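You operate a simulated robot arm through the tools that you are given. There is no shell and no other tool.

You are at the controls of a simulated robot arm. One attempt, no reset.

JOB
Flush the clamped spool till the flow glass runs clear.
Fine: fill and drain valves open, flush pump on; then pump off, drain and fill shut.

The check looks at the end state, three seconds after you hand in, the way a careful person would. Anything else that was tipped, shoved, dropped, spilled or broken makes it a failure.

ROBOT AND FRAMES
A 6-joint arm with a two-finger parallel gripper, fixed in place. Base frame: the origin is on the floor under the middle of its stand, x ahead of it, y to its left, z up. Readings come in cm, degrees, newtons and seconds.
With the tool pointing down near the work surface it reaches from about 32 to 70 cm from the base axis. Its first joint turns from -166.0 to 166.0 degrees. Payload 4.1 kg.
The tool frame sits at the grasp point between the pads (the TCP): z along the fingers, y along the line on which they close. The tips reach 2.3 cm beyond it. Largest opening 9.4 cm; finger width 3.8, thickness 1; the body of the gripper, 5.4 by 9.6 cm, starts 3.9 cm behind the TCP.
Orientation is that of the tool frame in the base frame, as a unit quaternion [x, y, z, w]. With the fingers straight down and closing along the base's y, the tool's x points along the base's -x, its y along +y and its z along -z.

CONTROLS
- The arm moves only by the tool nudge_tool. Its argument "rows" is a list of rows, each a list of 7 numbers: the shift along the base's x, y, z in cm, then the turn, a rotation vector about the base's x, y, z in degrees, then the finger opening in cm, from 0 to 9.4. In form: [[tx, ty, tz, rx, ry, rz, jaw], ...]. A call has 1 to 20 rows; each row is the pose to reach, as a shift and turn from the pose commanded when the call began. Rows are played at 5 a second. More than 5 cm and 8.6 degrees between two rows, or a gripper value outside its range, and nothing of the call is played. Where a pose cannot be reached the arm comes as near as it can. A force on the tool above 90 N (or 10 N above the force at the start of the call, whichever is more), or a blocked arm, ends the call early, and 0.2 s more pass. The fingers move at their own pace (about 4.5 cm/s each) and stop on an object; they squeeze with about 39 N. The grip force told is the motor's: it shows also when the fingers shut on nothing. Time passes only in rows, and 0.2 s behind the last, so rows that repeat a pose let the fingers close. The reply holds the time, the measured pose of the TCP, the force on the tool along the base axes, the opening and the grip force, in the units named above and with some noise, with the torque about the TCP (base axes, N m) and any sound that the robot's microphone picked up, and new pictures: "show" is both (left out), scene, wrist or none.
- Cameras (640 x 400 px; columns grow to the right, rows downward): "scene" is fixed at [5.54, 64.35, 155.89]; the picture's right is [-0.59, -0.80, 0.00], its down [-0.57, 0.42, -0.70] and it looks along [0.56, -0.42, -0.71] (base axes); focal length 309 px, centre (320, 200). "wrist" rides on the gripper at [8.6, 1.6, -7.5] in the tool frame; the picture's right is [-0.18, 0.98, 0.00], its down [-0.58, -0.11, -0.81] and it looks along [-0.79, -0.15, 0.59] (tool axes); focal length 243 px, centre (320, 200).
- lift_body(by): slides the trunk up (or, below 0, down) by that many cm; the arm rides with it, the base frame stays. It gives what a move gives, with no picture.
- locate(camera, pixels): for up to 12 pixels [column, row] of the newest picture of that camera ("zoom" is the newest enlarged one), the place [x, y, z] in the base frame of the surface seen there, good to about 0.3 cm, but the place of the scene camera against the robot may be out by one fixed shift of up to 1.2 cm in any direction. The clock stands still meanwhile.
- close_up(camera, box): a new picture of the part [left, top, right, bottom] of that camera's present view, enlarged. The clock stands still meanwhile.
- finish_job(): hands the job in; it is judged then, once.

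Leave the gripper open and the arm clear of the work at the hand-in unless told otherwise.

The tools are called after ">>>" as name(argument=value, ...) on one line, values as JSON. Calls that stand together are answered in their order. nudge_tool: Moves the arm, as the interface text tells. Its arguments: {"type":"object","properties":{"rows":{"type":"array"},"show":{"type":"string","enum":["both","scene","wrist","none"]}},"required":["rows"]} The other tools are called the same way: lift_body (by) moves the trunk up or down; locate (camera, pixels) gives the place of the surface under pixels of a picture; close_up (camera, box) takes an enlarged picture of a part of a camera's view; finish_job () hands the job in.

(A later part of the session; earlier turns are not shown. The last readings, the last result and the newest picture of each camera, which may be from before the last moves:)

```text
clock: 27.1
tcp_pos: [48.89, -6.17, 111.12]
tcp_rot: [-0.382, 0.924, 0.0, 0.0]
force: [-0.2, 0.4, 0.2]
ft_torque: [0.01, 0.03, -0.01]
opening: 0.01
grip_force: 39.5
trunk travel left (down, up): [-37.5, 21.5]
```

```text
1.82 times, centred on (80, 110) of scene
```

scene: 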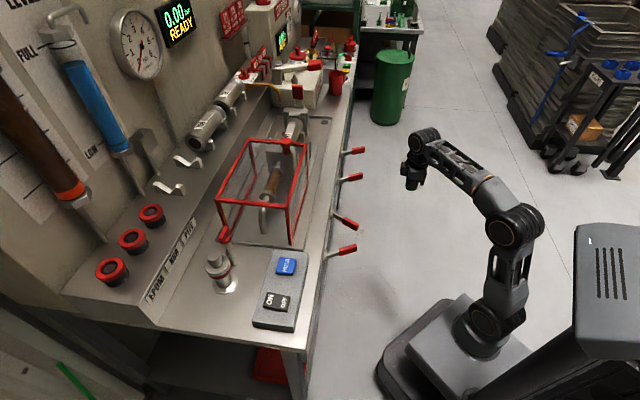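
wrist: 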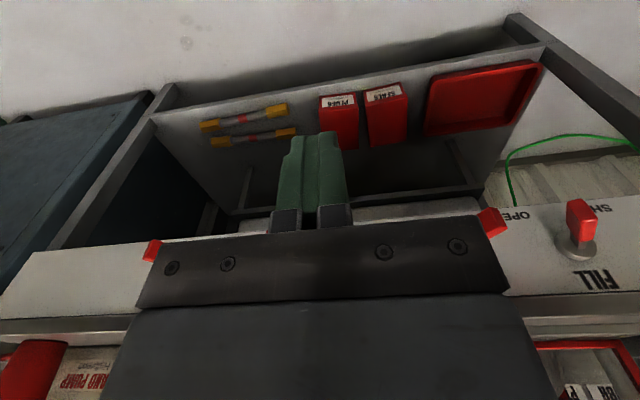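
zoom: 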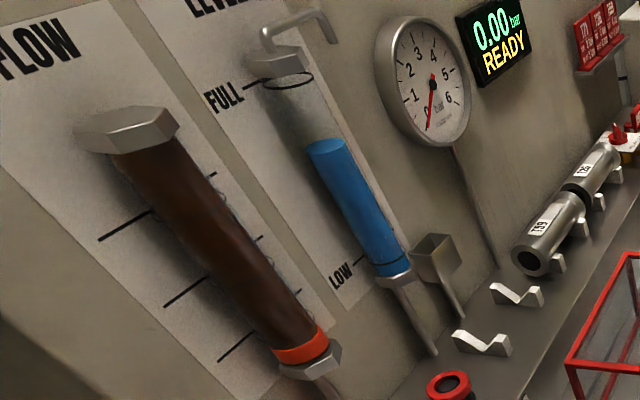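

LEVEL is falling about 6% per second and is now near 63%, while the FLOW glass is still brown. To save water I'll shut FILL again now and re-plan. I'll come down on the OPEN side of FILL's handle, between it and VENT, at about [47.1, 21, 78.3]. Then I'll push it back toward SHUT (-x, +y).

>>> nudge_tool(rows=[[-0.22, 3.4, -3.4, 0, 0, 0, 0], [-0.44, 6.8, -6.8, 0, 0, 0, 0], [-0.66, 10.2, -10.2, 0, 0, 0, 0], [-0.88, 13.6, -13.6, 0, 0, 0, 0], [-1.1, 17.0, -17.0, 0, 0, 0, 0], [-1.32, 20.4, -20.4, 0, 0, 0, 0], [-1.54, 23.8, -23.8, 0, 0, 0, 0], [-1.75, 27.2, -27.1, 0, 0, 0, 0], [-1.75, 27.2, -30.0, 0, 0, 0, 0], [-1.75, 27.2, -32.8, 0, 0, 0, 0], [-2.85, 28.3, -32.8, 0, 0, 0, 0], [-3.95, 29.4, -32.8, 0, 0, 0, 0], [-5.05, 30.5, -32.8, 0, 0, 0, 0], [-6.15, 31.6, -32.8, 0, 0, 0, 0], [-7.25, 32.7, -32.8, 0, 0, 0, 0], [-7.75, 33.2, -32.8, 0, 0, 0, 0], [-8.1, 33.6, -32.8, 0, 0, 0, 0]], show="both")

>>> close_up(camera="scene", box=[0, 0, 160, 220])

```text
clock: 30.6
tcp_pos: [40.74, 27.42, 78.21]
tcp_rot: [-0.383, 0.924, 0.0, 0.0]
force: [-0.5, -0.1, -0.8]
ft_torque: [0.05, 0.04, 0.01]
opening: 0.0
grip_force: 38.8
trunk travel left (down, up): [-37.5, 21.5]
```

scene: 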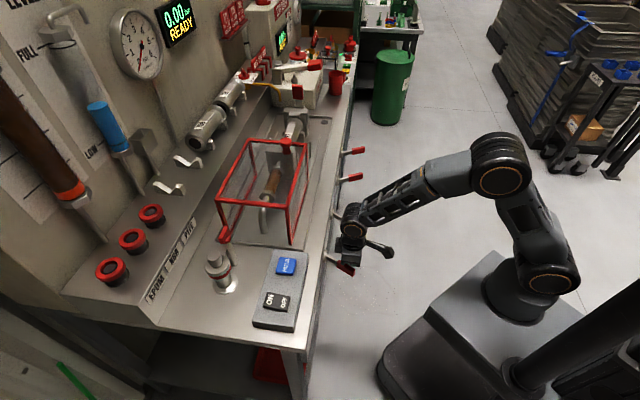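
wrist: 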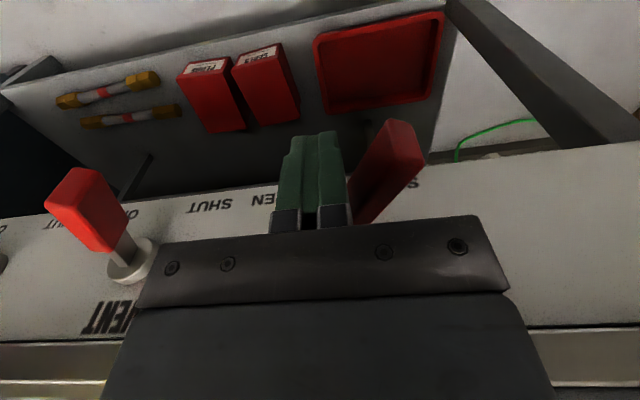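

```text
1.82 times, centred on (80, 110) of scene
```

zoom: 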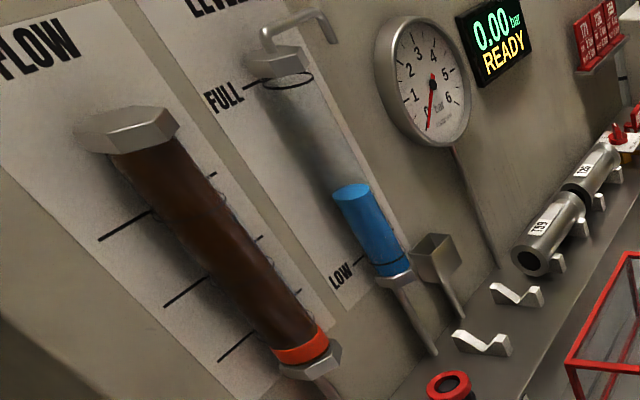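

FILL's handle (390, 165 in the wrist picture) now leans to SHUT. LEVEL is at about 38% above LOW. I'll give a small extra press to check it's at the SHUT stop and see whether the level holds.

>>> nudge_tool(rows=[[-0.3, 0.3, 0, 0, 0, 0, 0], [-0.5, 0.5, 0, 0, 0, 0, 0]], show="none")

>>> close_up(camera="scene", box=[0, 0, 160, 220])

```text
clock: 31.2
tcp_pos: [40.5, 27.57, 78.21]
tcp_rot: [-0.38, 0.925, 0.0, 0.001]
force: [25.8, -25.4, 0.3]
ft_torque: [0.09, 0.02, -0.74]
opening: 0.01
grip_force: 38.6
trunk travel left (down, up): [-37.5, 21.5]
```

```text
1.82 times, centred on (80, 110) of scene
```

zoom: 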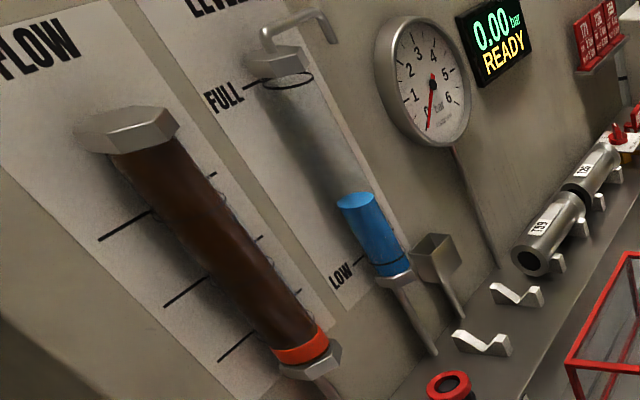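

LEVEL still fell about 4.6% in 0.6 s with FILL shut, so the loss is through the open DRAIN whatever FILL does. I'll shut DRAIN now. The path is straight up off FILL, over the lever tops to DRAIN while opening the fingers to 5.5 cm, down to straddle its handle near [67.1, -1.5, 78.3], then back toward SHUT.

>>> nudge_tool(rows=[[0.3, -0.3, 4.3, 0, 0, 0, 0], [3.7, -3.9, 4.3, 0, 0, 0, 0.5], [7.1, -7.5, 4.3, 0, 0, 0, 5.5], [10.5, -11.1, 4.3, 0, 0, 0, 5.5], [13.9, -14.7, 4.3, 0, 0, 0, 5.5], [17.3, -18.3, 4.3, 0, 0, 0, 5.5], [20.7, -21.9, 4.3, 0, 0, 0, 5.5], [24.1, -25.5, 4.3, 0, 0, 0, 5.5], [26.85, -29.3, 4.3, 0, 0, 0, 5.5], [26.85, -29.4, 0.4, 0, 0, 0, 5.5], [26.0, -28.5, 0.0, 0, 0, 0, 5.5], [24.6, -27.1, 0.0, 0, 0, 0, 5.5], [23.2, -25.7, 0.0, 0, 0, 0, 5.5], [21.8, -24.3, 0.0, 0, 0, 0, 5.5], [20.6, -23.1, 0.0, 0, 0, 0, 5.5], [20.0, -22.5, 0.0, 0, 0, 0, 5.5]], show="both")

>>> close_up(camera="scene", box=[0, 0, 160, 220])

```text
clock: 34.6
tcp_pos: [60.21, 5.35, 78.1]
tcp_rot: [-0.382, 0.924, 0.0, 0.0]
force: [-0.2, -0.7, 0.9]
ft_torque: [-0.02, -0.03, -0.02]
opening: 5.48
grip_force: 0.1
trunk travel left (down, up): [-37.5, 21.5]
```

scene: 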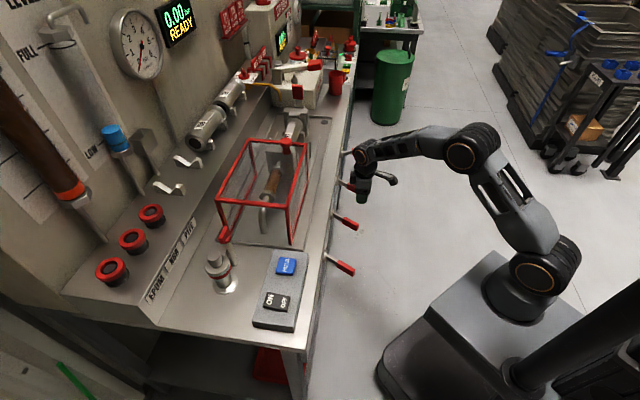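
wrist: 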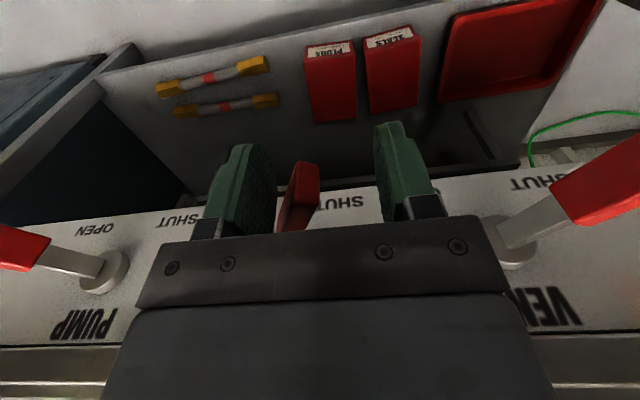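

```text
1.82 times, centred on (80, 110) of scene
```

zoom: 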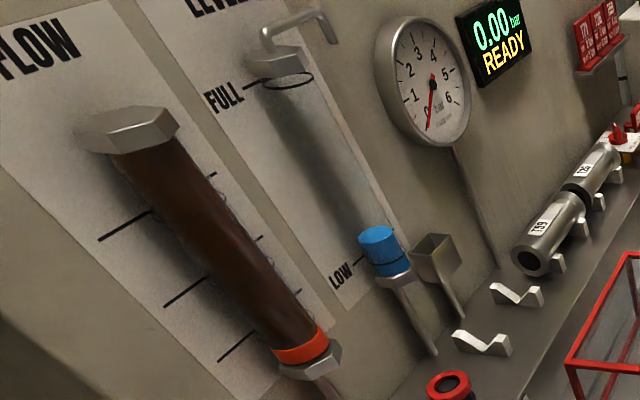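

DRAIN's handle (300, 195) has swung to SHUT, and LEVEL is a little above LOW. I'll nudge slightly to confirm the stop and see whether the level holds.

>>> nudge_tool(rows=[[-0.3, 0.3, 0, 0, 0, 0, 5.5], [-0.5, 0.5, 0, 0, 0, 0, 5.5], [0, 0, 0, 0, 0, 0, 5.5]], show="wrist")

>>> close_up(camera="scene", box=[0, 0, 160, 220])

```text
clock: 35.5
tcp_pos: [60.18, 5.36, 78.24]
tcp_rot: [-0.383, 0.924, -0.001, 0.0]
force: [0.1, -0.4, 0.3]
ft_torque: [0.0, 0.02, -0.02]
opening: 5.48
grip_force: 0.1
trunk travel left (down, up): [-37.5, 21.5]
```

wrist: 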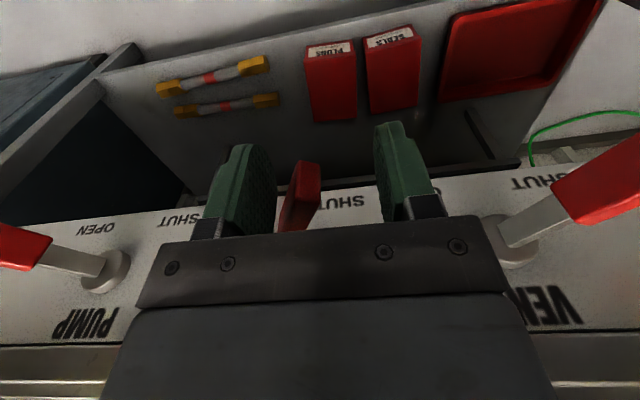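

```text
1.82 times, centred on (80, 110) of scene
```

zoom: 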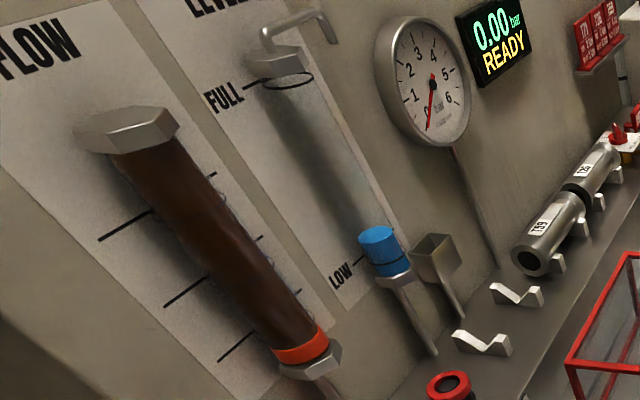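

LEVEL holds with both valves shut, so it shows the water in the spool and DRAIN empties it. Next I'll test whether FILL alone refills it. I'll go up and over to FILL, straddle its handle near [36.8, 28.8], and swing it to OPEN with DRAIN shut.

>>> nudge_tool(rows=[[0.2, -0.2, 2.2, 0, 0, 0, 5.5], [0.2, -0.2, 4.5, 0, 0, 0, 5.5], [-2.5, 2.5, 4.5, 0, 0, 0, 5.5], [-5.2, 5.2, 4.5, 0, 0, 0, 5.5], [-7.9, 7.9, 4.5, 0, 0, 0, 5.5], [-10.6, 10.6, 4.5, 0, 0, 0, 5.5], [-13.3, 13.3, 4.5, 0, 0, 0, 5.5], [-16.0, 16.0, 4.5, 0, 0, 0, 5.5], [-18.7, 18.7, 4.5, 0, 0, 0, 5.5], [-21.4, 21.4, 4.5, 0, 0, 0, 5.5], [-23.4, 23.4, 4.5, 0, 0, 0, 5.5]], show="wrist")

>>> close_up(camera="scene", box=[280, 110, 440, 300])

>>> close_up(camera="scene", box=[0, 0, 160, 220])

```text
clock: 37.9
tcp_pos: [36.66, 28.88, 82.8]
tcp_rot: [-0.382, 0.924, 0.0, 0.0]
force: [-0.3, -1.1, 0.3]
ft_torque: [0.0, 0.0, -0.02]
opening: 5.52
grip_force: 0.1
trunk travel left (down, up): [-37.5, 21.5]
```

wrist: 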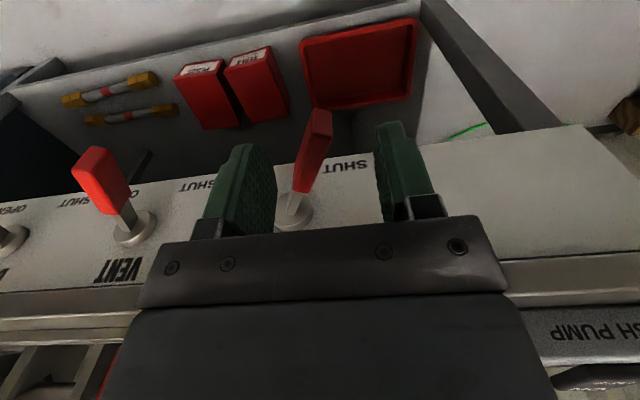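

```text
2.11 times, centred on (360, 205) of scene
```

zoom: 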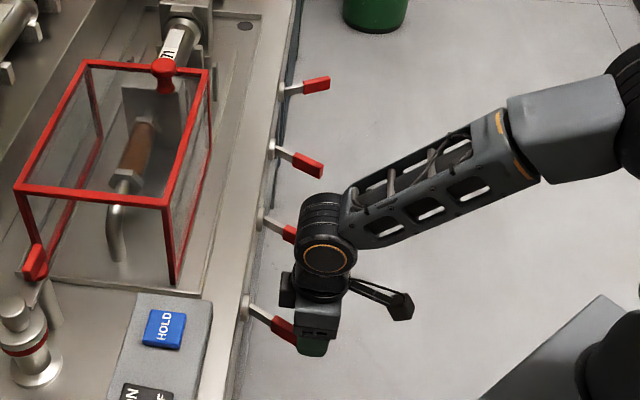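

```text
1.82 times, centred on (80, 110) of scene
```

zoom: 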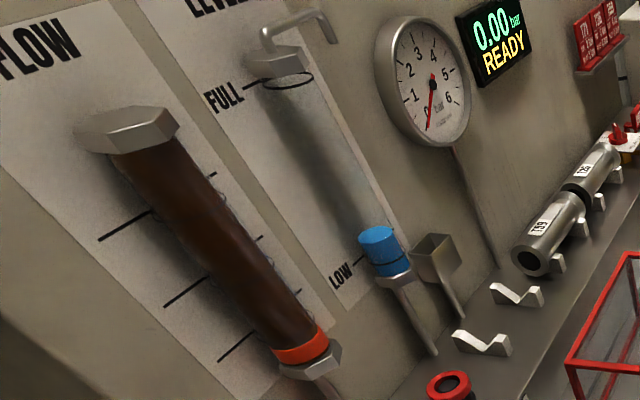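

DRAIN is back at SHUT and LEVEL is steady. FILL's handle sits between the open fingers at (310, 160). I'll go down around it and swing it toward OPEN (+x, -y).

>>> nudge_tool(rows=[[0, 0, -2.2, 0, 0, 0, 5.5], [0, 0, -4.5, 0, 0, 0, 5.5], [1, -1, -4.5, 0, 0, 0, 5.5], [2, -2, -4.5, 0, 0, 0, 5.5], [3, -3, -4.5, 0, 0, 0, 5.5], [4, -4, -4.5, 0, 0, 0, 5.5], [5, -5, -4.5, 0, 0, 0, 5.5], [6, -6, -4.5, 0, 0, 0, 5.5], [6.6, -6.6, -4.5, 0, 0, 0, 5.5], [6.9, -6.9, -4.5, 0, 0, 0, 5.5]], show="wrist")

>>> close_up(camera="scene", box=[0, 0, 160, 220])

```text
clock: 40.0
tcp_pos: [43.66, 21.74, 78.17]
tcp_rot: [-0.382, 0.924, 0.0, 0.0]
force: [0.0, -0.4, 0.2]
ft_torque: [-0.01, -0.03, 0.02]
opening: 5.49
grip_force: 0.0
trunk travel left (down, up): [-37.5, 21.5]
```

wrist: 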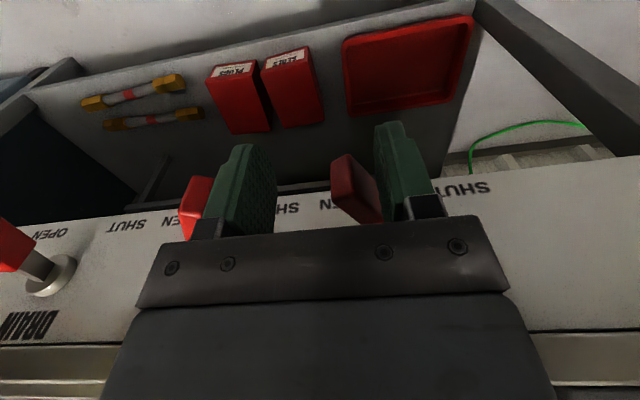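

```text
1.82 times, centred on (80, 110) of scene
```

zoom: 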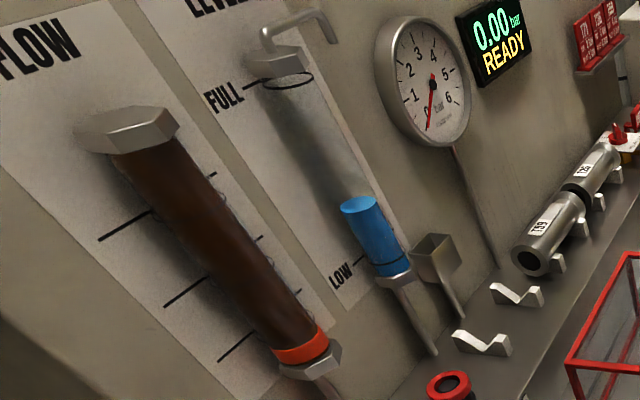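

LEVEL is rising now that FILL is open with DRAIN shut, so FILL refills the spool. It held at FULL before, so I'll let it fill. Meanwhile I'll back off FILL, rise and hover over the FLUSH PUMP rocker with fingers closed to check alignment without pressing.

>>> nudge_tool(rows=[[-0.6, 0.6, 0, 0, 0, 0, 5.5], [-0.8, 0.8, 3, 0, 0, 0, 5.5], [-0.8, 0.8, 7, 0, 0, 0, 5.5], [-0.8, 0.8, 11.5, 0, 0, 0, 4], [-1.2, 4, 14, 0, 0, 0, 2], [-1.7, 8, 16, 0, 0, 0, 0], [-2.3, 12.3, 18, 0, 0, 0, 0], [-2.9, 16.6, 20, 0, 0, 0, 0], [-3.5, 21, 20, 0, 0, 0, 0], [-4.1, 25, 20, 0, 0, 0, 0], [-4.6, 29, 20, 0, 0, 0, 0], [-5.2, 32.7, 20, 0, 0, 0, 0]], show="both")

>>> close_up(camera="scene", box=[0, 0, 160, 220])

>>> close_up(camera="scene", box=[200, 200, 340, 340])

```text
clock: 42.6
tcp_pos: [37.53, 53.2, 97.55]
tcp_rot: [-0.382, 0.924, 0.0, 0.0]
force: [-0.5, 0.7, -0.1]
ft_torque: [-0.01, 0.02, -0.01]
opening: 0.02
grip_force: 38.8
out of reach, approached as far as the arm can: row 12
trunk travel left (down, up): [-37.5, 21.5]
```

scene: 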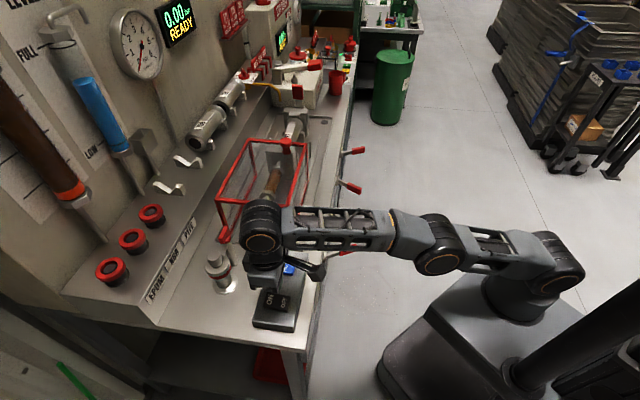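
wrist: 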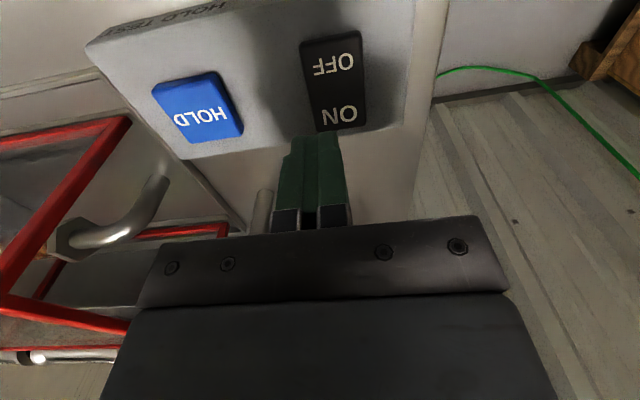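

```text
1.82 times, centred on (80, 110) of scene
```

zoom: 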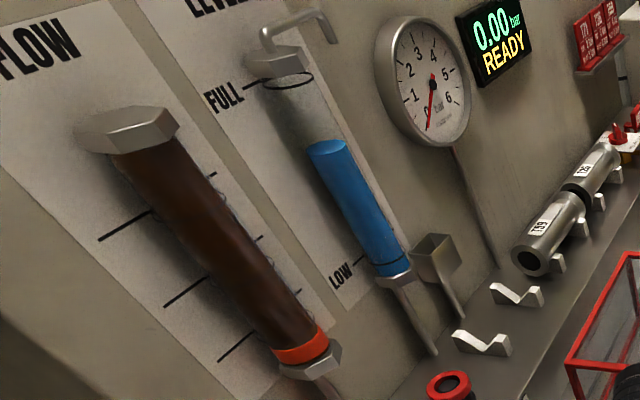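

```text
2.86 times, centred on (270, 270) of scene
```

zoom: 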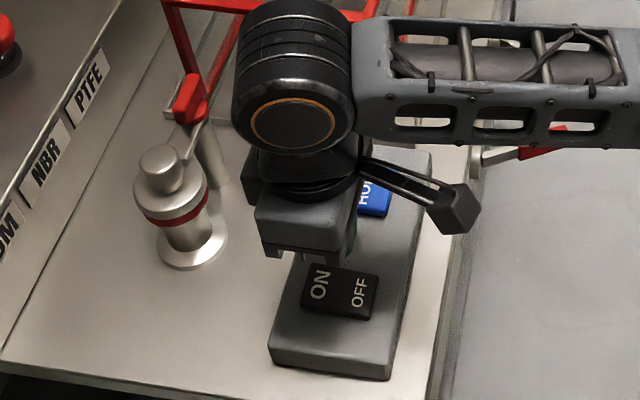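

LEVEL has risen to about 63% and climbs. I'm hovering over the rocker: ON is at (340, 115) and OFF at (335, 65), and the arm is at its reach limit here. I'll measure the rocker with the wrist camera, whose position against the robot is known well.

>>> locate(camera="wrist", pixels=[[340, 117], [335, 65], [345, 91], [318, 128], [366, 123], [301, 45], [359, 33], [308, 92], [364, 80], [290, 100], [197, 110], [390, 100]])

>>> close_up(camera="wrist", box=[260, 10, 420, 160])

```text
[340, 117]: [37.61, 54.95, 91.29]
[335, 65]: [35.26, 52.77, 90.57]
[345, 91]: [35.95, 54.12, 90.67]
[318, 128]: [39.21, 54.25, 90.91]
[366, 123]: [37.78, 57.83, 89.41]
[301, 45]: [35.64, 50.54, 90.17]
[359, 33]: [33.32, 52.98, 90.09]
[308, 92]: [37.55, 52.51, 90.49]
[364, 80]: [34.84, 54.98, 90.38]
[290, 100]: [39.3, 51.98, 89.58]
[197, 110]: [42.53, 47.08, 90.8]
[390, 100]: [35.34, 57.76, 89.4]
```

```text
2.67 times, centred on (340, 85) of wrist
```

zoom: 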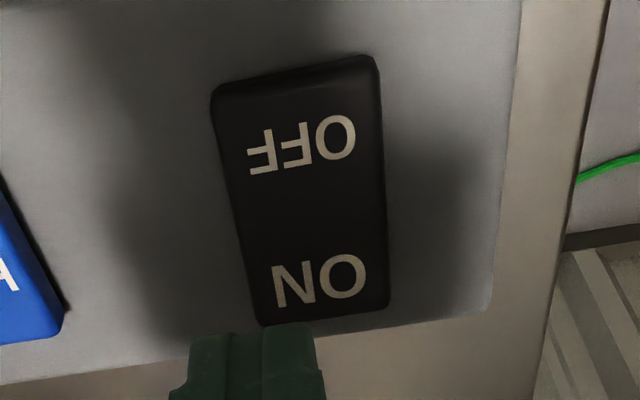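

The rocker centre is about [36.2, 53.8], with its ON end raised (z 91.3), so it is in OFF now. To press ON I want the tips near [37.9, 55.4]; for OFF, near [34.5, 52.1]. I'll raise the trunk 8 cm for reach, then hover over the ON end.

>>> lift_body(by=8)

>>> nudge_tool(rows=[[0.2, 1.1, -3, 0, 0, 0, 0], [0.37, 2.23, -6, 0, 0, 0, 0], [0.37, 2.23, -9, 0, 0, 0, 0]], show="both")

>>> close_up(camera="scene", box=[200, 200, 340, 340])

>>> close_up(camera="scene", box=[0, 0, 160, 220])

```text
clock: 43.8
tcp_pos: [37.56, 53.09, 105.56]
tcp_rot: [-0.383, 0.924, 0.0, 0.0]
force: [0.0, -0.7, -0.3]
ft_torque: [0.03, -0.02, 0.02]
opening: 0.0
grip_force: 39.0
trunk travel left (down, up): [-45.5, 13.5]
```

```text
clock: 44.6
tcp_pos: [37.76, 55.42, 96.55]
tcp_rot: [-0.383, 0.924, 0.0, 0.0]
force: [0.4, 0.3, 0.4]
ft_torque: [0.01, -0.04, 0.01]
opening: 0.0
grip_force: 39.2
out of reach, approached as far as the arm can: row 2
trunk travel left (down, up): [-45.5, 13.5]
```

scene: 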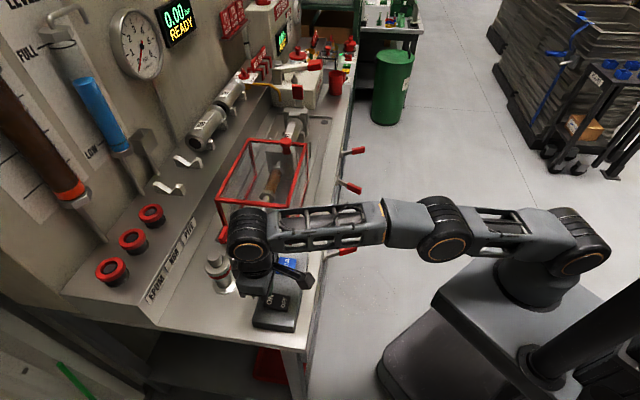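
wrist: 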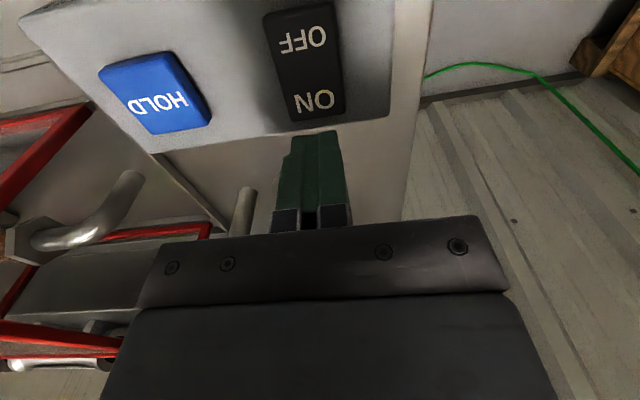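

```text
2.86 times, centred on (270, 270) of scene
```

zoom: 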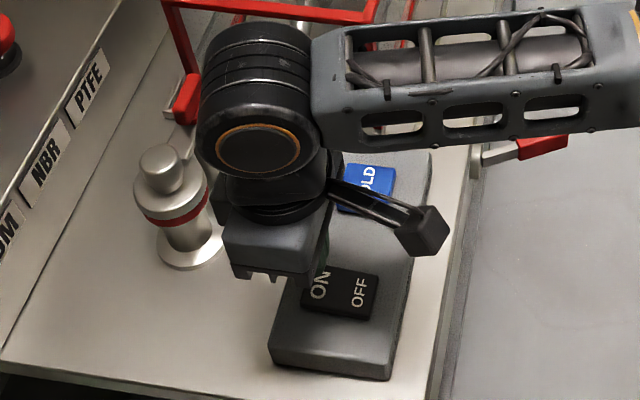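

```text
1.82 times, centred on (80, 110) of scene
```

zoom: 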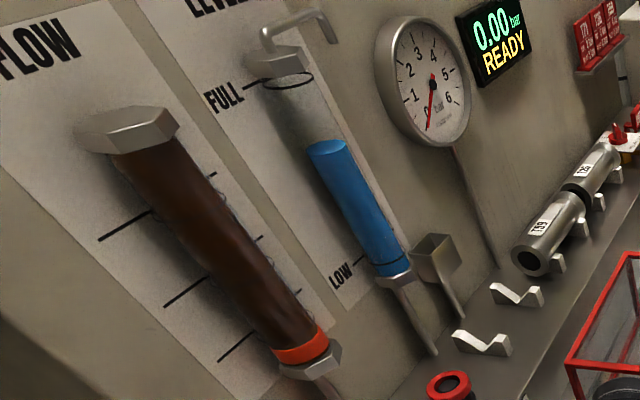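

LEVEL has settled at about 63% (VENT is shut, so some air stays trapped). The ON hover is aligned: the spot under the tips projects to about (320, 114), on the ON end. Now I'll go back to DRAIN, first straight out from the bench past the edge, then along the levers, ending above DRAIN's handle with the fingers open.

>>> nudge_tool(rows=[[-2.05, -3.0, -0.5, 0, 0, 0, 0], [-4.1, -6.0, -1, 0, 0, 0, 0], [-6.15, -9.0, -2, 0, 0, 0, 0], [-8.2, -12.0, -3, 0, 0, 0, 0], [-10.25, -15.1, -4, 0, 0, 0, 0], [-7.48, -18.05, -4.81, 0, 0, 0, 0], [-4.71, -21.0, -5.62, 0, 0, 0, 2], [-1.94, -23.95, -6.43, 0, 0, 0, 4], [0.83, -26.9, -7.24, 0, 0, 0, 5.5], [3.6, -29.85, -8.05, 0, 0, 0, 5.5], [6.37, -32.8, -8.86, 0, 0, 0, 5.5], [9.14, -35.75, -9.67, 0, 0, 0, 5.5], [11.91, -38.7, -10.48, 0, 0, 0, 5.5], [14.68, -41.65, -11.29, 0, 0, 0, 5.5], [17.45, -44.6, -12.1, 0, 0, 0, 5.5], [20.2, -47.55, -12.91, 0, 0, 0, 5.5], [22.95, -50.5, -13.75, 0, 0, 0, 5.5]], show="both")

>>> close_up(camera="scene", box=[0, 0, 160, 220])

```text
clock: 48.2
tcp_pos: [60.96, 4.83, 82.94]
tcp_rot: [-0.383, 0.924, 0.0, 0.0]
force: [0.3, -1.2, 0.4]
ft_torque: [0.0, -0.02, 0.02]
opening: 5.48
grip_force: 0.1
trunk travel left (down, up): [-45.5, 13.5]
```

scene: 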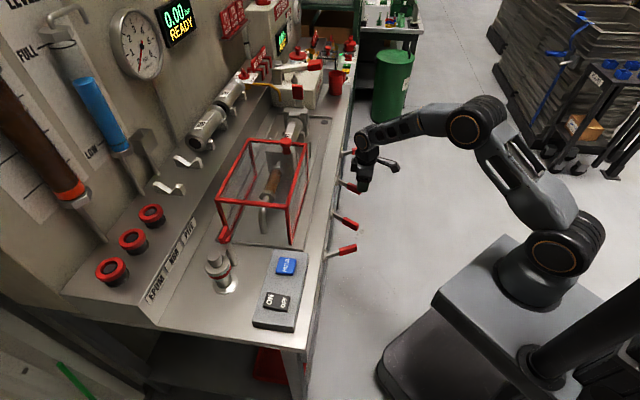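
wrist: 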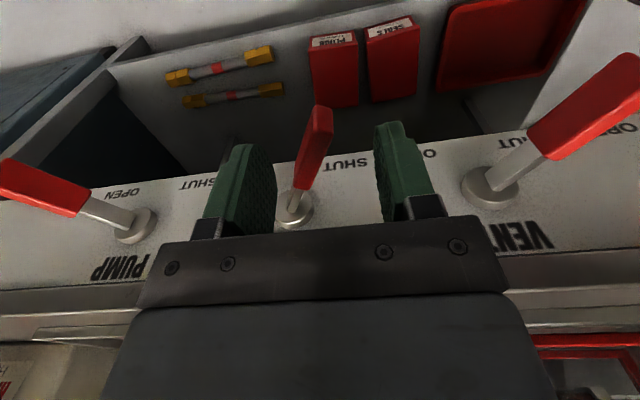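

```text
1.82 times, centred on (80, 110) of scene
```

zoom: 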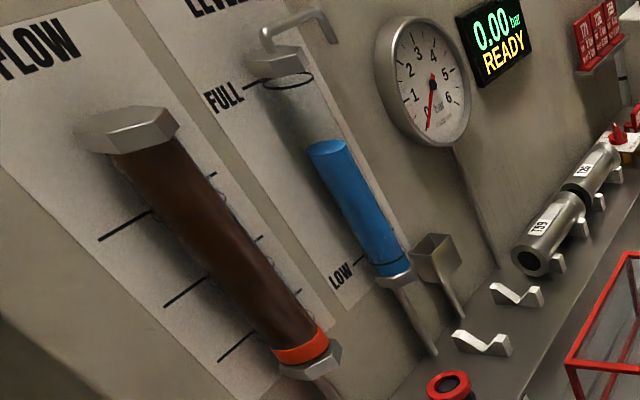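

DRAIN's handle is between the fingers at (313, 145) and LEVEL is steady at 63%. Before opening it I'll locate the cage corners, with the clock still, so I can plan the quickest safe route to the rocker.

>>> locate(camera="scene", pixels=[[291, 242], [291, 208], [307, 145], [219, 199], [250, 143], [293, 200], [300, 175]])

```text
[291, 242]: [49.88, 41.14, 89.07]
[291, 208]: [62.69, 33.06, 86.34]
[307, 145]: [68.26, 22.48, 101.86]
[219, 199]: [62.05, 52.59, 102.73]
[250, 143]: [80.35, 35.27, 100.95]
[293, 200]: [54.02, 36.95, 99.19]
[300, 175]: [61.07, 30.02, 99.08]
```

The cage front is at n ≈ 64 along the bench-inward axis with its top near z 103, so a route staying over the lever line and then cutting across to the rocker is clear. I'll open DRAIN now, lift off and head straight toward the rocker, closing the fingers on the way.

>>> nudge_tool(rows=[[0, 0, -2.3, 0, 0, 0, 5.5], [0, 0, -4.6, 0, 0, 0, 5.5], [1.3, -1.3, -4.6, 0, 0, 0, 5.5], [2.6, -2.6, -4.6, 0, 0, 0, 5.5], [3.9, -3.9, -4.6, 0, 0, 0, 5.5], [5.2, -5.2, -4.6, 0, 0, 0, 5.5], [6.2, -6.2, -4.6, 0, 0, 0, 5.5], [6.8, -6.8, -4.6, 0, 0, 0, 5.5], [6.2, -6.2, -2.5, 0, 0, 0, 5.5], [6.1, -5.9, 0.9, 0, 0, 0, 5.5], [3.23, -2.26, 2.13, 0, 0, 0, 5.5], [0.36, 1.38, 3.36, 0, 0, 0, 4], [-2.51, 5.02, 4.59, 0, 0, 0, 2], [-5.38, 8.66, 5.82, 0, 0, 0, 0], [-8.25, 12.3, 7.05, 0, 0, 0, 0], [-11.12, 15.94, 8.28, 0, 0, 0, 0], [-13.99, 19.58, 9.51, 0, 0, 0, 0], [-16.86, 23.22, 10.74, 0, 0, 0, 0], [-19.73, 26.86, 11.97, 0, 0, 0, 0], [-22.6, 30.5, 13.2, 0, 0, 0, 0]], show="scene")

>>> close_up(camera="scene", box=[0, 0, 160, 220])

>>> close_up(camera="scene", box=[220, 110, 400, 280])

```text
clock: 52.4
tcp_pos: [38.2, 35.47, 95.91]
tcp_rot: [-0.382, 0.924, 0.0, 0.001]
force: [-0.1, -0.4, -0.3]
ft_torque: [0.01, -0.01, -0.03]
opening: 0.0
grip_force: 39.5
trunk travel left (down, up): [-45.5, 13.5]
```

scene: 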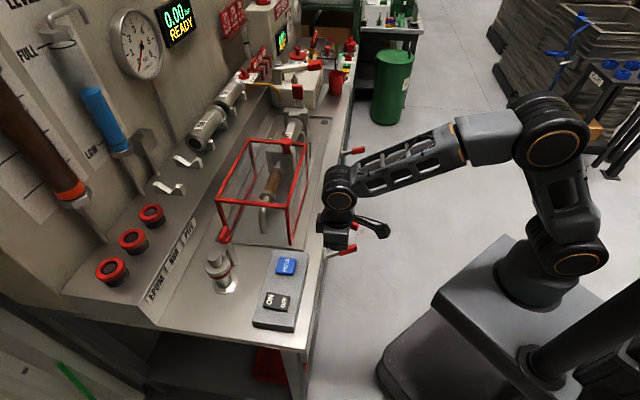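

```text
1.82 times, centred on (80, 110) of scene
```

zoom: 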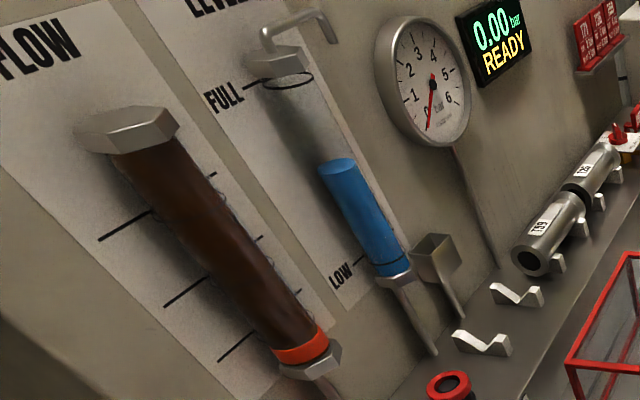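

```text
2.35 times, centred on (310, 195) of scene
```

zoom: 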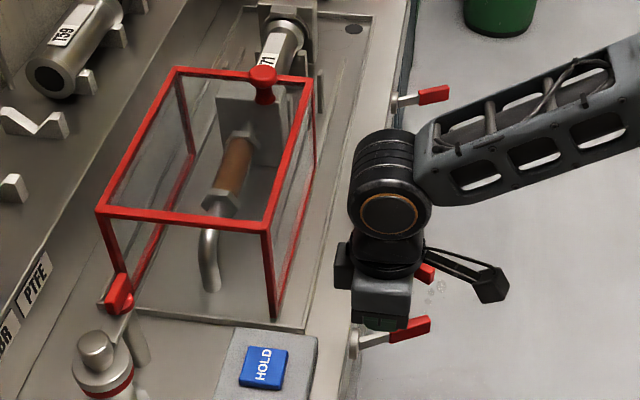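

LEVEL has only gone to about 52% and is falling slowly with both valves open. FILL is at OPEN. Now I'll go over the ON end of the rocker and press down gently.

>>> nudge_tool(rows=[[-0.07, 4, 0, 0, 0, 0, 0], [-0.14, 8, 0, 0, 0, 0, 0], [-0.21, 12, 0, 0, 0, 0, 0], [-0.28, 16, 0, 0, 0, 0, 0], [-0.35, 20, -0.5, 0, 0, 0, 0], [-0.35, 20, -1.8, 0, 0, 0, 0], [-0.35, 20, -2.6, 0, 0, 0, 0], [-0.35, 20, -3.0, 0, 0, 0, 0], [-0.35, 20, -3.3, 0, 0, 0, 0]], show="both")

>>> close_up(camera="scene", box=[0, 0, 160, 220])

>>> close_up(camera="scene", box=[200, 200, 340, 340])

```text
clock: 54.4
tcp_pos: [38.0, 55.42, 92.94]
tcp_rot: [-0.382, 0.924, 0.002, 0.003]
force: [4.1, 5.6, 12.7]
ft_torque: [-0.03, 0.04, -0.01]
opening: 0.0
grip_force: 39.1
trunk travel left (down, up): [-45.5, 13.5]
heard: click
```

scene: 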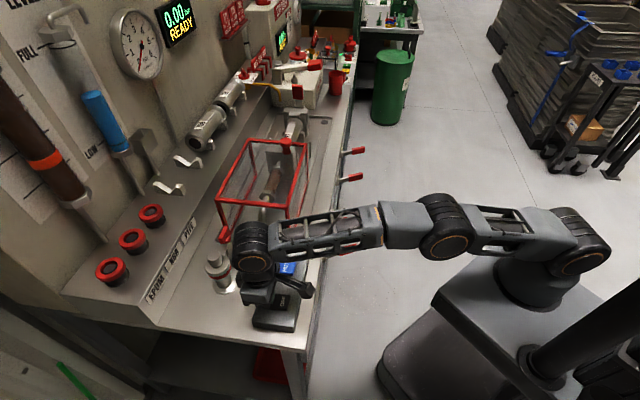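
wrist: 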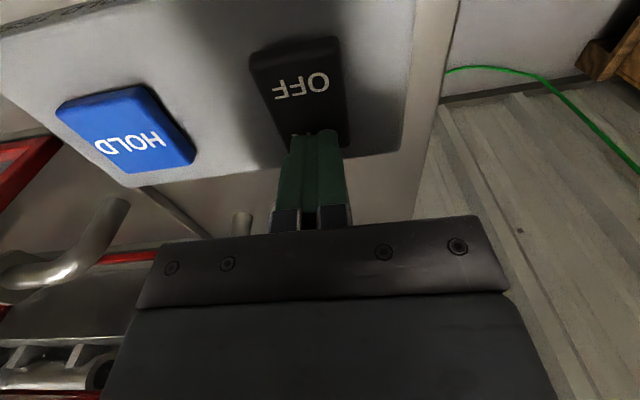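

```text
1.82 times, centred on (80, 110) of scene
```

zoom: 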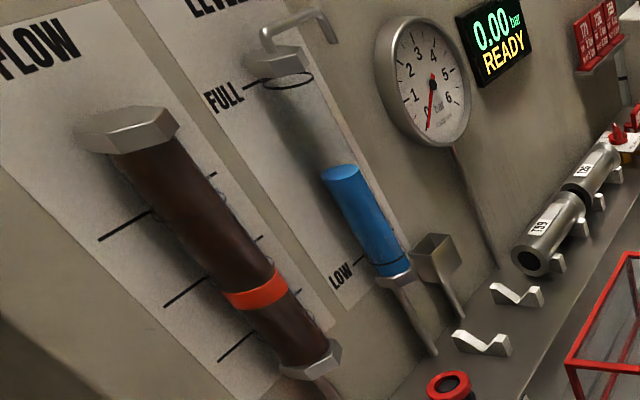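

```text
2.86 times, centred on (270, 270) of scene
```

zoom: 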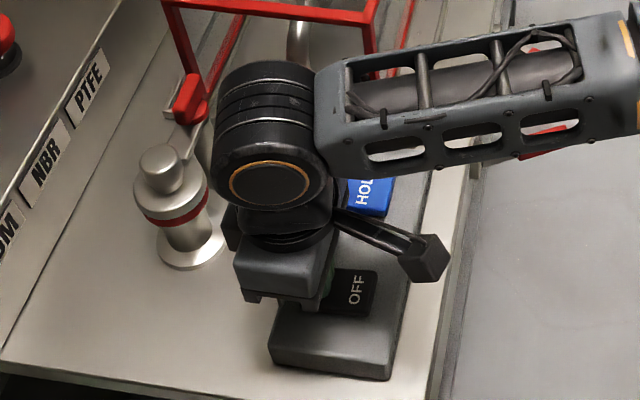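

I heard a click, and the FLOW float (orange ring) has risen, so the pump is on. LEVEL is about 49%. I'll lift off, hover above the OFF end without touching, and watch the glass.

>>> nudge_tool(rows=[[0, 0, 1.0, 0, 0, 0, 0], [0, 0, 3.0, 0, 0, 0, 0], [-1.7, -1.7, 3.0, 0, 0, 0, 0], [-3.4, -3.3, 3.0, 0, 0, 0, 0]], show="wrist")

>>> close_up(camera="scene", box=[0, 0, 160, 220])

```text
clock: 55.4
tcp_pos: [34.55, 52.13, 95.74]
tcp_rot: [-0.382, 0.924, 0.001, 0.0]
force: [0.1, -0.3, -0.1]
ft_torque: [0.02, 0.02, 0.0]
opening: 0.01
grip_force: 38.8
trunk travel left (down, up): [-45.5, 13.5]
```

wrist: 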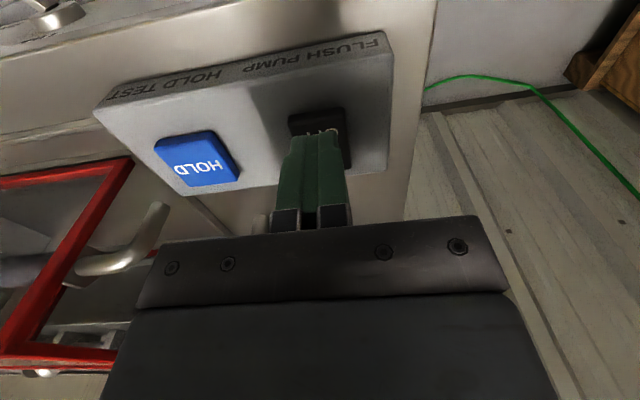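

```text
1.82 times, centred on (80, 110) of scene
```

zoom: 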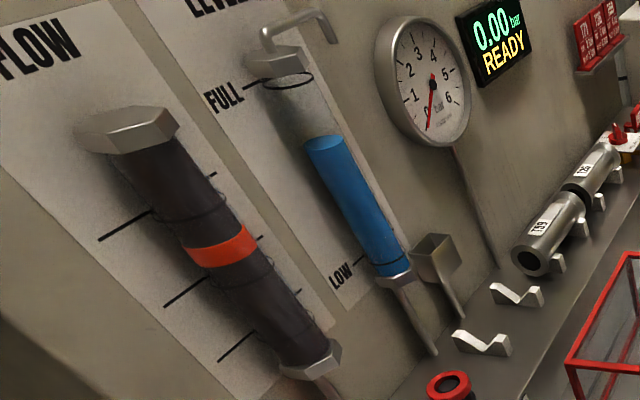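

With the pump on, LEVEL is rising (about 66%), the float is higher and the brown is fading to dark grey. I'll hold still for 2 s and look again.

>>> nudge_tool(rows=[[0, 0, 0, 0, 0, 0, 0], [0, 0, 0, 0, 0, 0, 0], [0, 0, 0, 0, 0, 0, 0], [0, 0, 0, 0, 0, 0, 0], [0, 0, 0, 0, 0, 0, 0], [0, 0, 0, 0, 0, 0, 0], [0, 0, 0, 0, 0, 0, 0], [0, 0, 0, 0, 0, 0, 0]], show="none")

>>> close_up(camera="scene", box=[0, 0, 160, 220])

```text
clock: 57.2
tcp_pos: [34.55, 52.28, 95.88]
tcp_rot: [-0.383, 0.924, 0.0, 0.0]
force: [-0.3, 0.2, 0.4]
ft_torque: [0.01, -0.04, 0.02]
opening: 0.02
grip_force: 38.5
trunk travel left (down, up): [-45.5, 13.5]
```

```text
1.82 times, centred on (80, 110) of scene
```

zoom: 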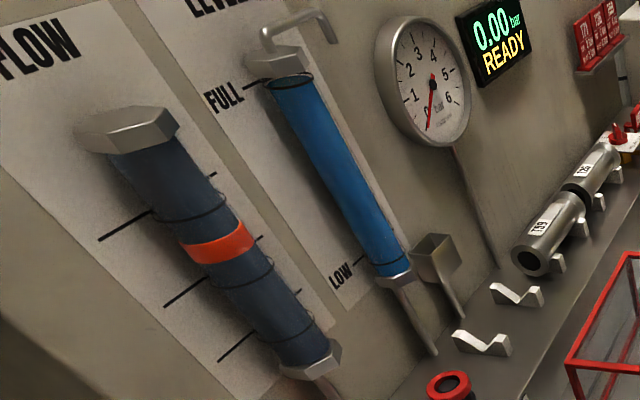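

LEVEL is back at FULL and the FLOW glass is turning blue but still murky. I'll keep flushing.

>>> nudge_tool(rows=[[0, 0, 0, 0, 0, 0, 0], [0, 0, 0, 0, 0, 0, 0], [0, 0, 0, 0, 0, 0, 0], [0, 0, 0, 0, 0, 0, 0], [0, 0, 0, 0, 0, 0, 0], [0, 0, 0, 0, 0, 0, 0], [0, 0, 0, 0, 0, 0, 0], [0, 0, 0, 0, 0, 0, 0], [0, 0, 0, 0, 0, 0, 0], [0, 0, 0, 0, 0, 0, 0], [0, 0, 0, 0, 0, 0, 0], [0, 0, 0, 0, 0, 0, 0], [0, 0, 0, 0, 0, 0, 0], [0, 0, 0, 0, 0, 0, 0], [0, 0, 0, 0, 0, 0, 0]], show="none")

>>> close_up(camera="scene", box=[0, 0, 160, 220])

```text
clock: 60.4
tcp_pos: [34.45, 52.24, 95.79]
tcp_rot: [-0.382, 0.924, -0.001, 0.0]
force: [-0.1, 1.3, -0.6]
ft_torque: [0.03, 0.0, -0.05]
opening: 0.0
grip_force: 38.7
trunk travel left (down, up): [-45.5, 13.5]
```

```text
1.82 times, centred on (80, 110) of scene
```

zoom: 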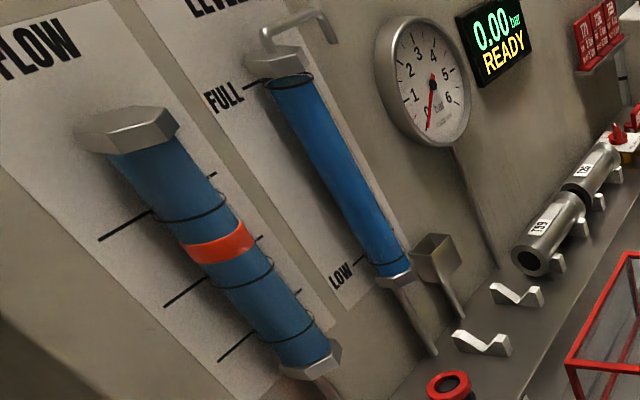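

The FLOW glass is now clear blue, nearly the shade of LEVEL. I'll run a few seconds more to be sure it has stopped changing.

>>> nudge_tool(rows=[[0, 0, 0, 0, 0, 0, 0], [0, 0, 0, 0, 0, 0, 0], [0, 0, 0, 0, 0, 0, 0], [0, 0, 0, 0, 0, 0, 0], [0, 0, 0, 0, 0, 0, 0], [0, 0, 0, 0, 0, 0, 0], [0, 0, 0, 0, 0, 0, 0], [0, 0, 0, 0, 0, 0, 0], [0, 0, 0, 0, 0, 0, 0], [0, 0, 0, 0, 0, 0, 0], [0, 0, 0, 0, 0, 0, 0], [0, 0, 0, 0, 0, 0, 0], [0, 0, 0, 0, 0, 0, 0], [0, 0, 0, 0, 0, 0, 0], [0, 0, 0, 0, 0, 0, 0], [0, 0, 0, 0, 0, 0, 0], [0, 0, 0, 0, 0, 0, 0], [0, 0, 0, 0, 0, 0, 0], [0, 0, 0, 0, 0, 0, 0], [0, 0, 0, 0, 0, 0, 0]], show="both")

>>> close_up(camera="scene", box=[0, 0, 160, 220])

>>> close_up(camera="scene", box=[200, 110, 380, 300])

```text
clock: 64.6
tcp_pos: [34.64, 52.17, 95.73]
tcp_rot: [-0.383, 0.924, 0.0, 0.001]
force: [-0.2, 0.5, 0.8]
ft_torque: [-0.04, -0.01, 0.01]
opening: 0.0
grip_force: 38.6
trunk travel left (down, up): [-45.5, 13.5]
```

scene: 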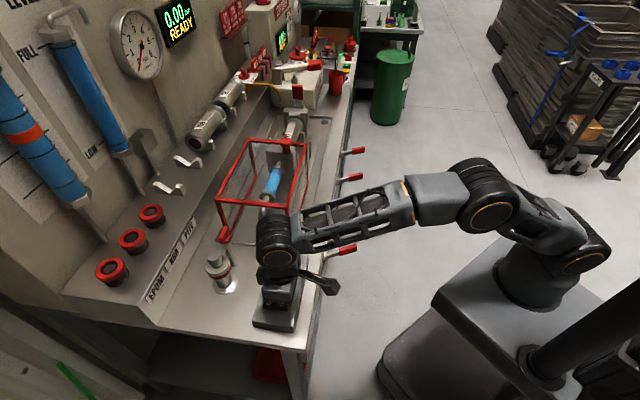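
wrist: 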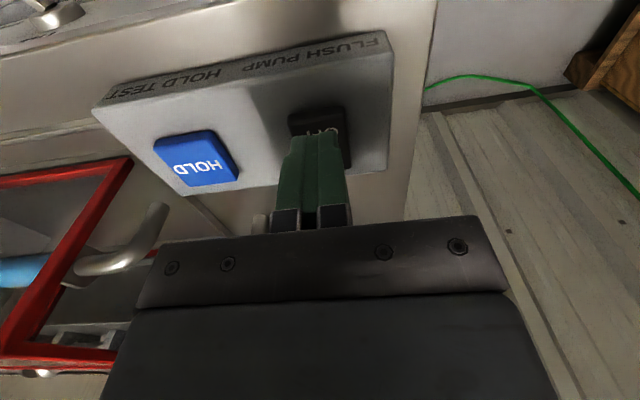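

```text
1.82 times, centred on (80, 110) of scene
```

zoom: 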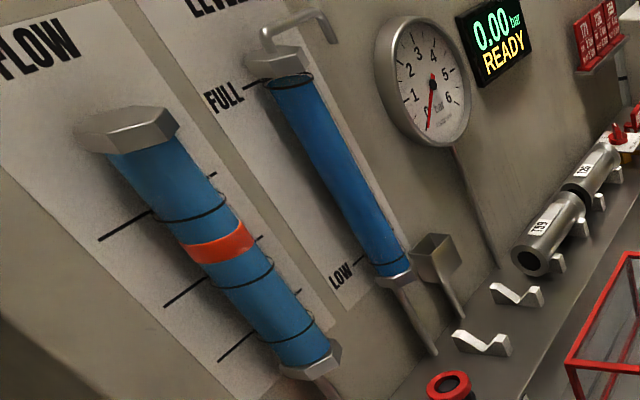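

```text
2.11 times, centred on (290, 205) of scene
```

zoom: 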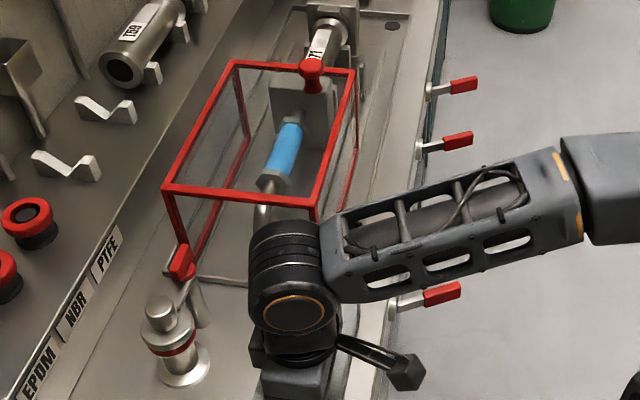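

Both the FLOW glass and the glass on the spool now show clear blue, and LEVEL is FULL. I'll flush 4 s more as margin, then compare.

>>> nudge_tool(rows=[[0, 0, 0, 0, 0, 0, 0], [0, 0, 0, 0, 0, 0, 0], [0, 0, 0, 0, 0, 0, 0], [0, 0, 0, 0, 0, 0, 0], [0, 0, 0, 0, 0, 0, 0], [0, 0, 0, 0, 0, 0, 0], [0, 0, 0, 0, 0, 0, 0], [0, 0, 0, 0, 0, 0, 0], [0, 0, 0, 0, 0, 0, 0], [0, 0, 0, 0, 0, 0, 0], [0, 0, 0, 0, 0, 0, 0], [0, 0, 0, 0, 0, 0, 0], [0, 0, 0, 0, 0, 0, 0], [0, 0, 0, 0, 0, 0, 0], [0, 0, 0, 0, 0, 0, 0], [0, 0, 0, 0, 0, 0, 0], [0, 0, 0, 0, 0, 0, 0], [0, 0, 0, 0, 0, 0, 0], [0, 0, 0, 0, 0, 0, 0], [0, 0, 0, 0, 0, 0, 0]], show="none")

>>> close_up(camera="scene", box=[0, 0, 160, 220])

```text
clock: 68.8
tcp_pos: [34.68, 52.37, 95.72]
tcp_rot: [-0.383, 0.924, -0.001, 0.0]
force: [-0.4, -0.3, 0.4]
ft_torque: [-0.02, 0.0, 0.05]
opening: 0.0
grip_force: 39.2
trunk travel left (down, up): [-45.5, 13.5]
```

```text
1.82 times, centred on (80, 110) of scene
```

zoom: 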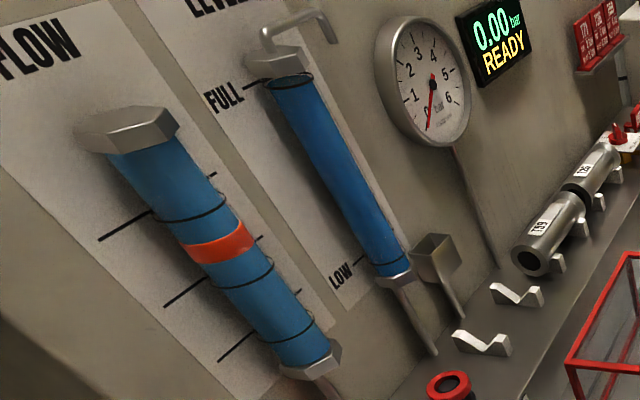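

The glass is unchanged and clear. Now I'll press the OFF end, which is right under the fingertips.

>>> nudge_tool(rows=[[0, 0, -1.2, 0, 0, 0, 0], [0, 0, -2.0, 0, 0, 0, 0], [0, 0, -2.4, 0, 0, 0, 0], [0, 0, -2.7, 0, 0, 0, 0], [0, 0, -3.0, 0, 0, 0, 0]], show="wrist")

>>> close_up(camera="scene", box=[0, 0, 160, 220])

```text
clock: 70.0
tcp_pos: [34.64, 52.12, 92.87]
tcp_rot: [-0.383, 0.924, 0.001, 0.001]
force: [-0.7, -1.1, 7.9]
ft_torque: [0.12, -0.09, 0.0]
opening: 0.0
grip_force: 39.2
trunk travel left (down, up): [-45.5, 13.5]
```

wrist: 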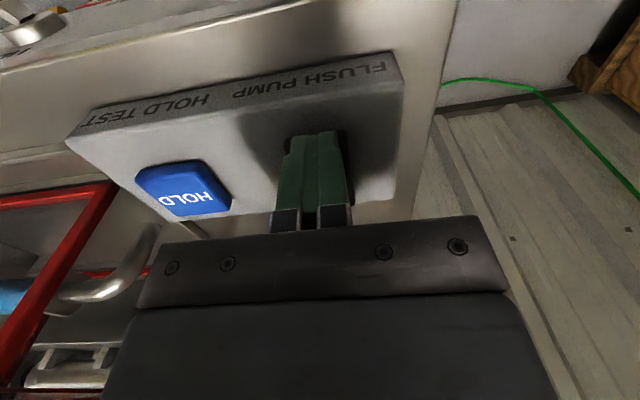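

```text
1.82 times, centred on (80, 110) of scene
```

zoom: 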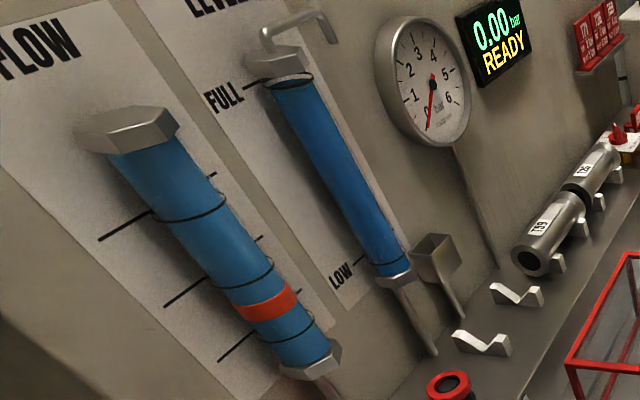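

The float is dropping and LEVEL has just begun to fall, so the pump has gone off. No click was reported, so I'll press 0.3 cm more to make sure it's latched.

>>> nudge_tool(rows=[[0, 0, -0.2, 0, 0, 0, 0], [0, 0, -0.4, 0, 0, 0, 0]], show="none")

>>> close_up(camera="scene", box=[0, 0, 160, 220])

```text
clock: 70.6
tcp_pos: [34.43, 52.29, 92.9]
tcp_rot: [-0.383, 0.924, 0.003, 0.005]
force: [1.6, 1.9, 33.5]
ft_torque: [0.48, -0.51, 0.14]
opening: 0.02
grip_force: 39.1
trunk travel left (down, up): [-45.5, 13.5]
```

```text
1.82 times, centred on (80, 110) of scene
```

zoom: 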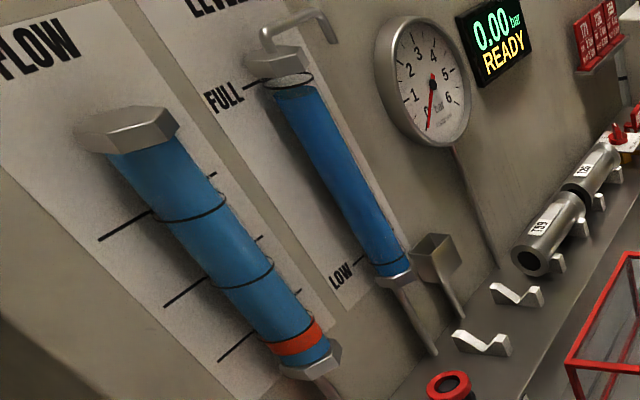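

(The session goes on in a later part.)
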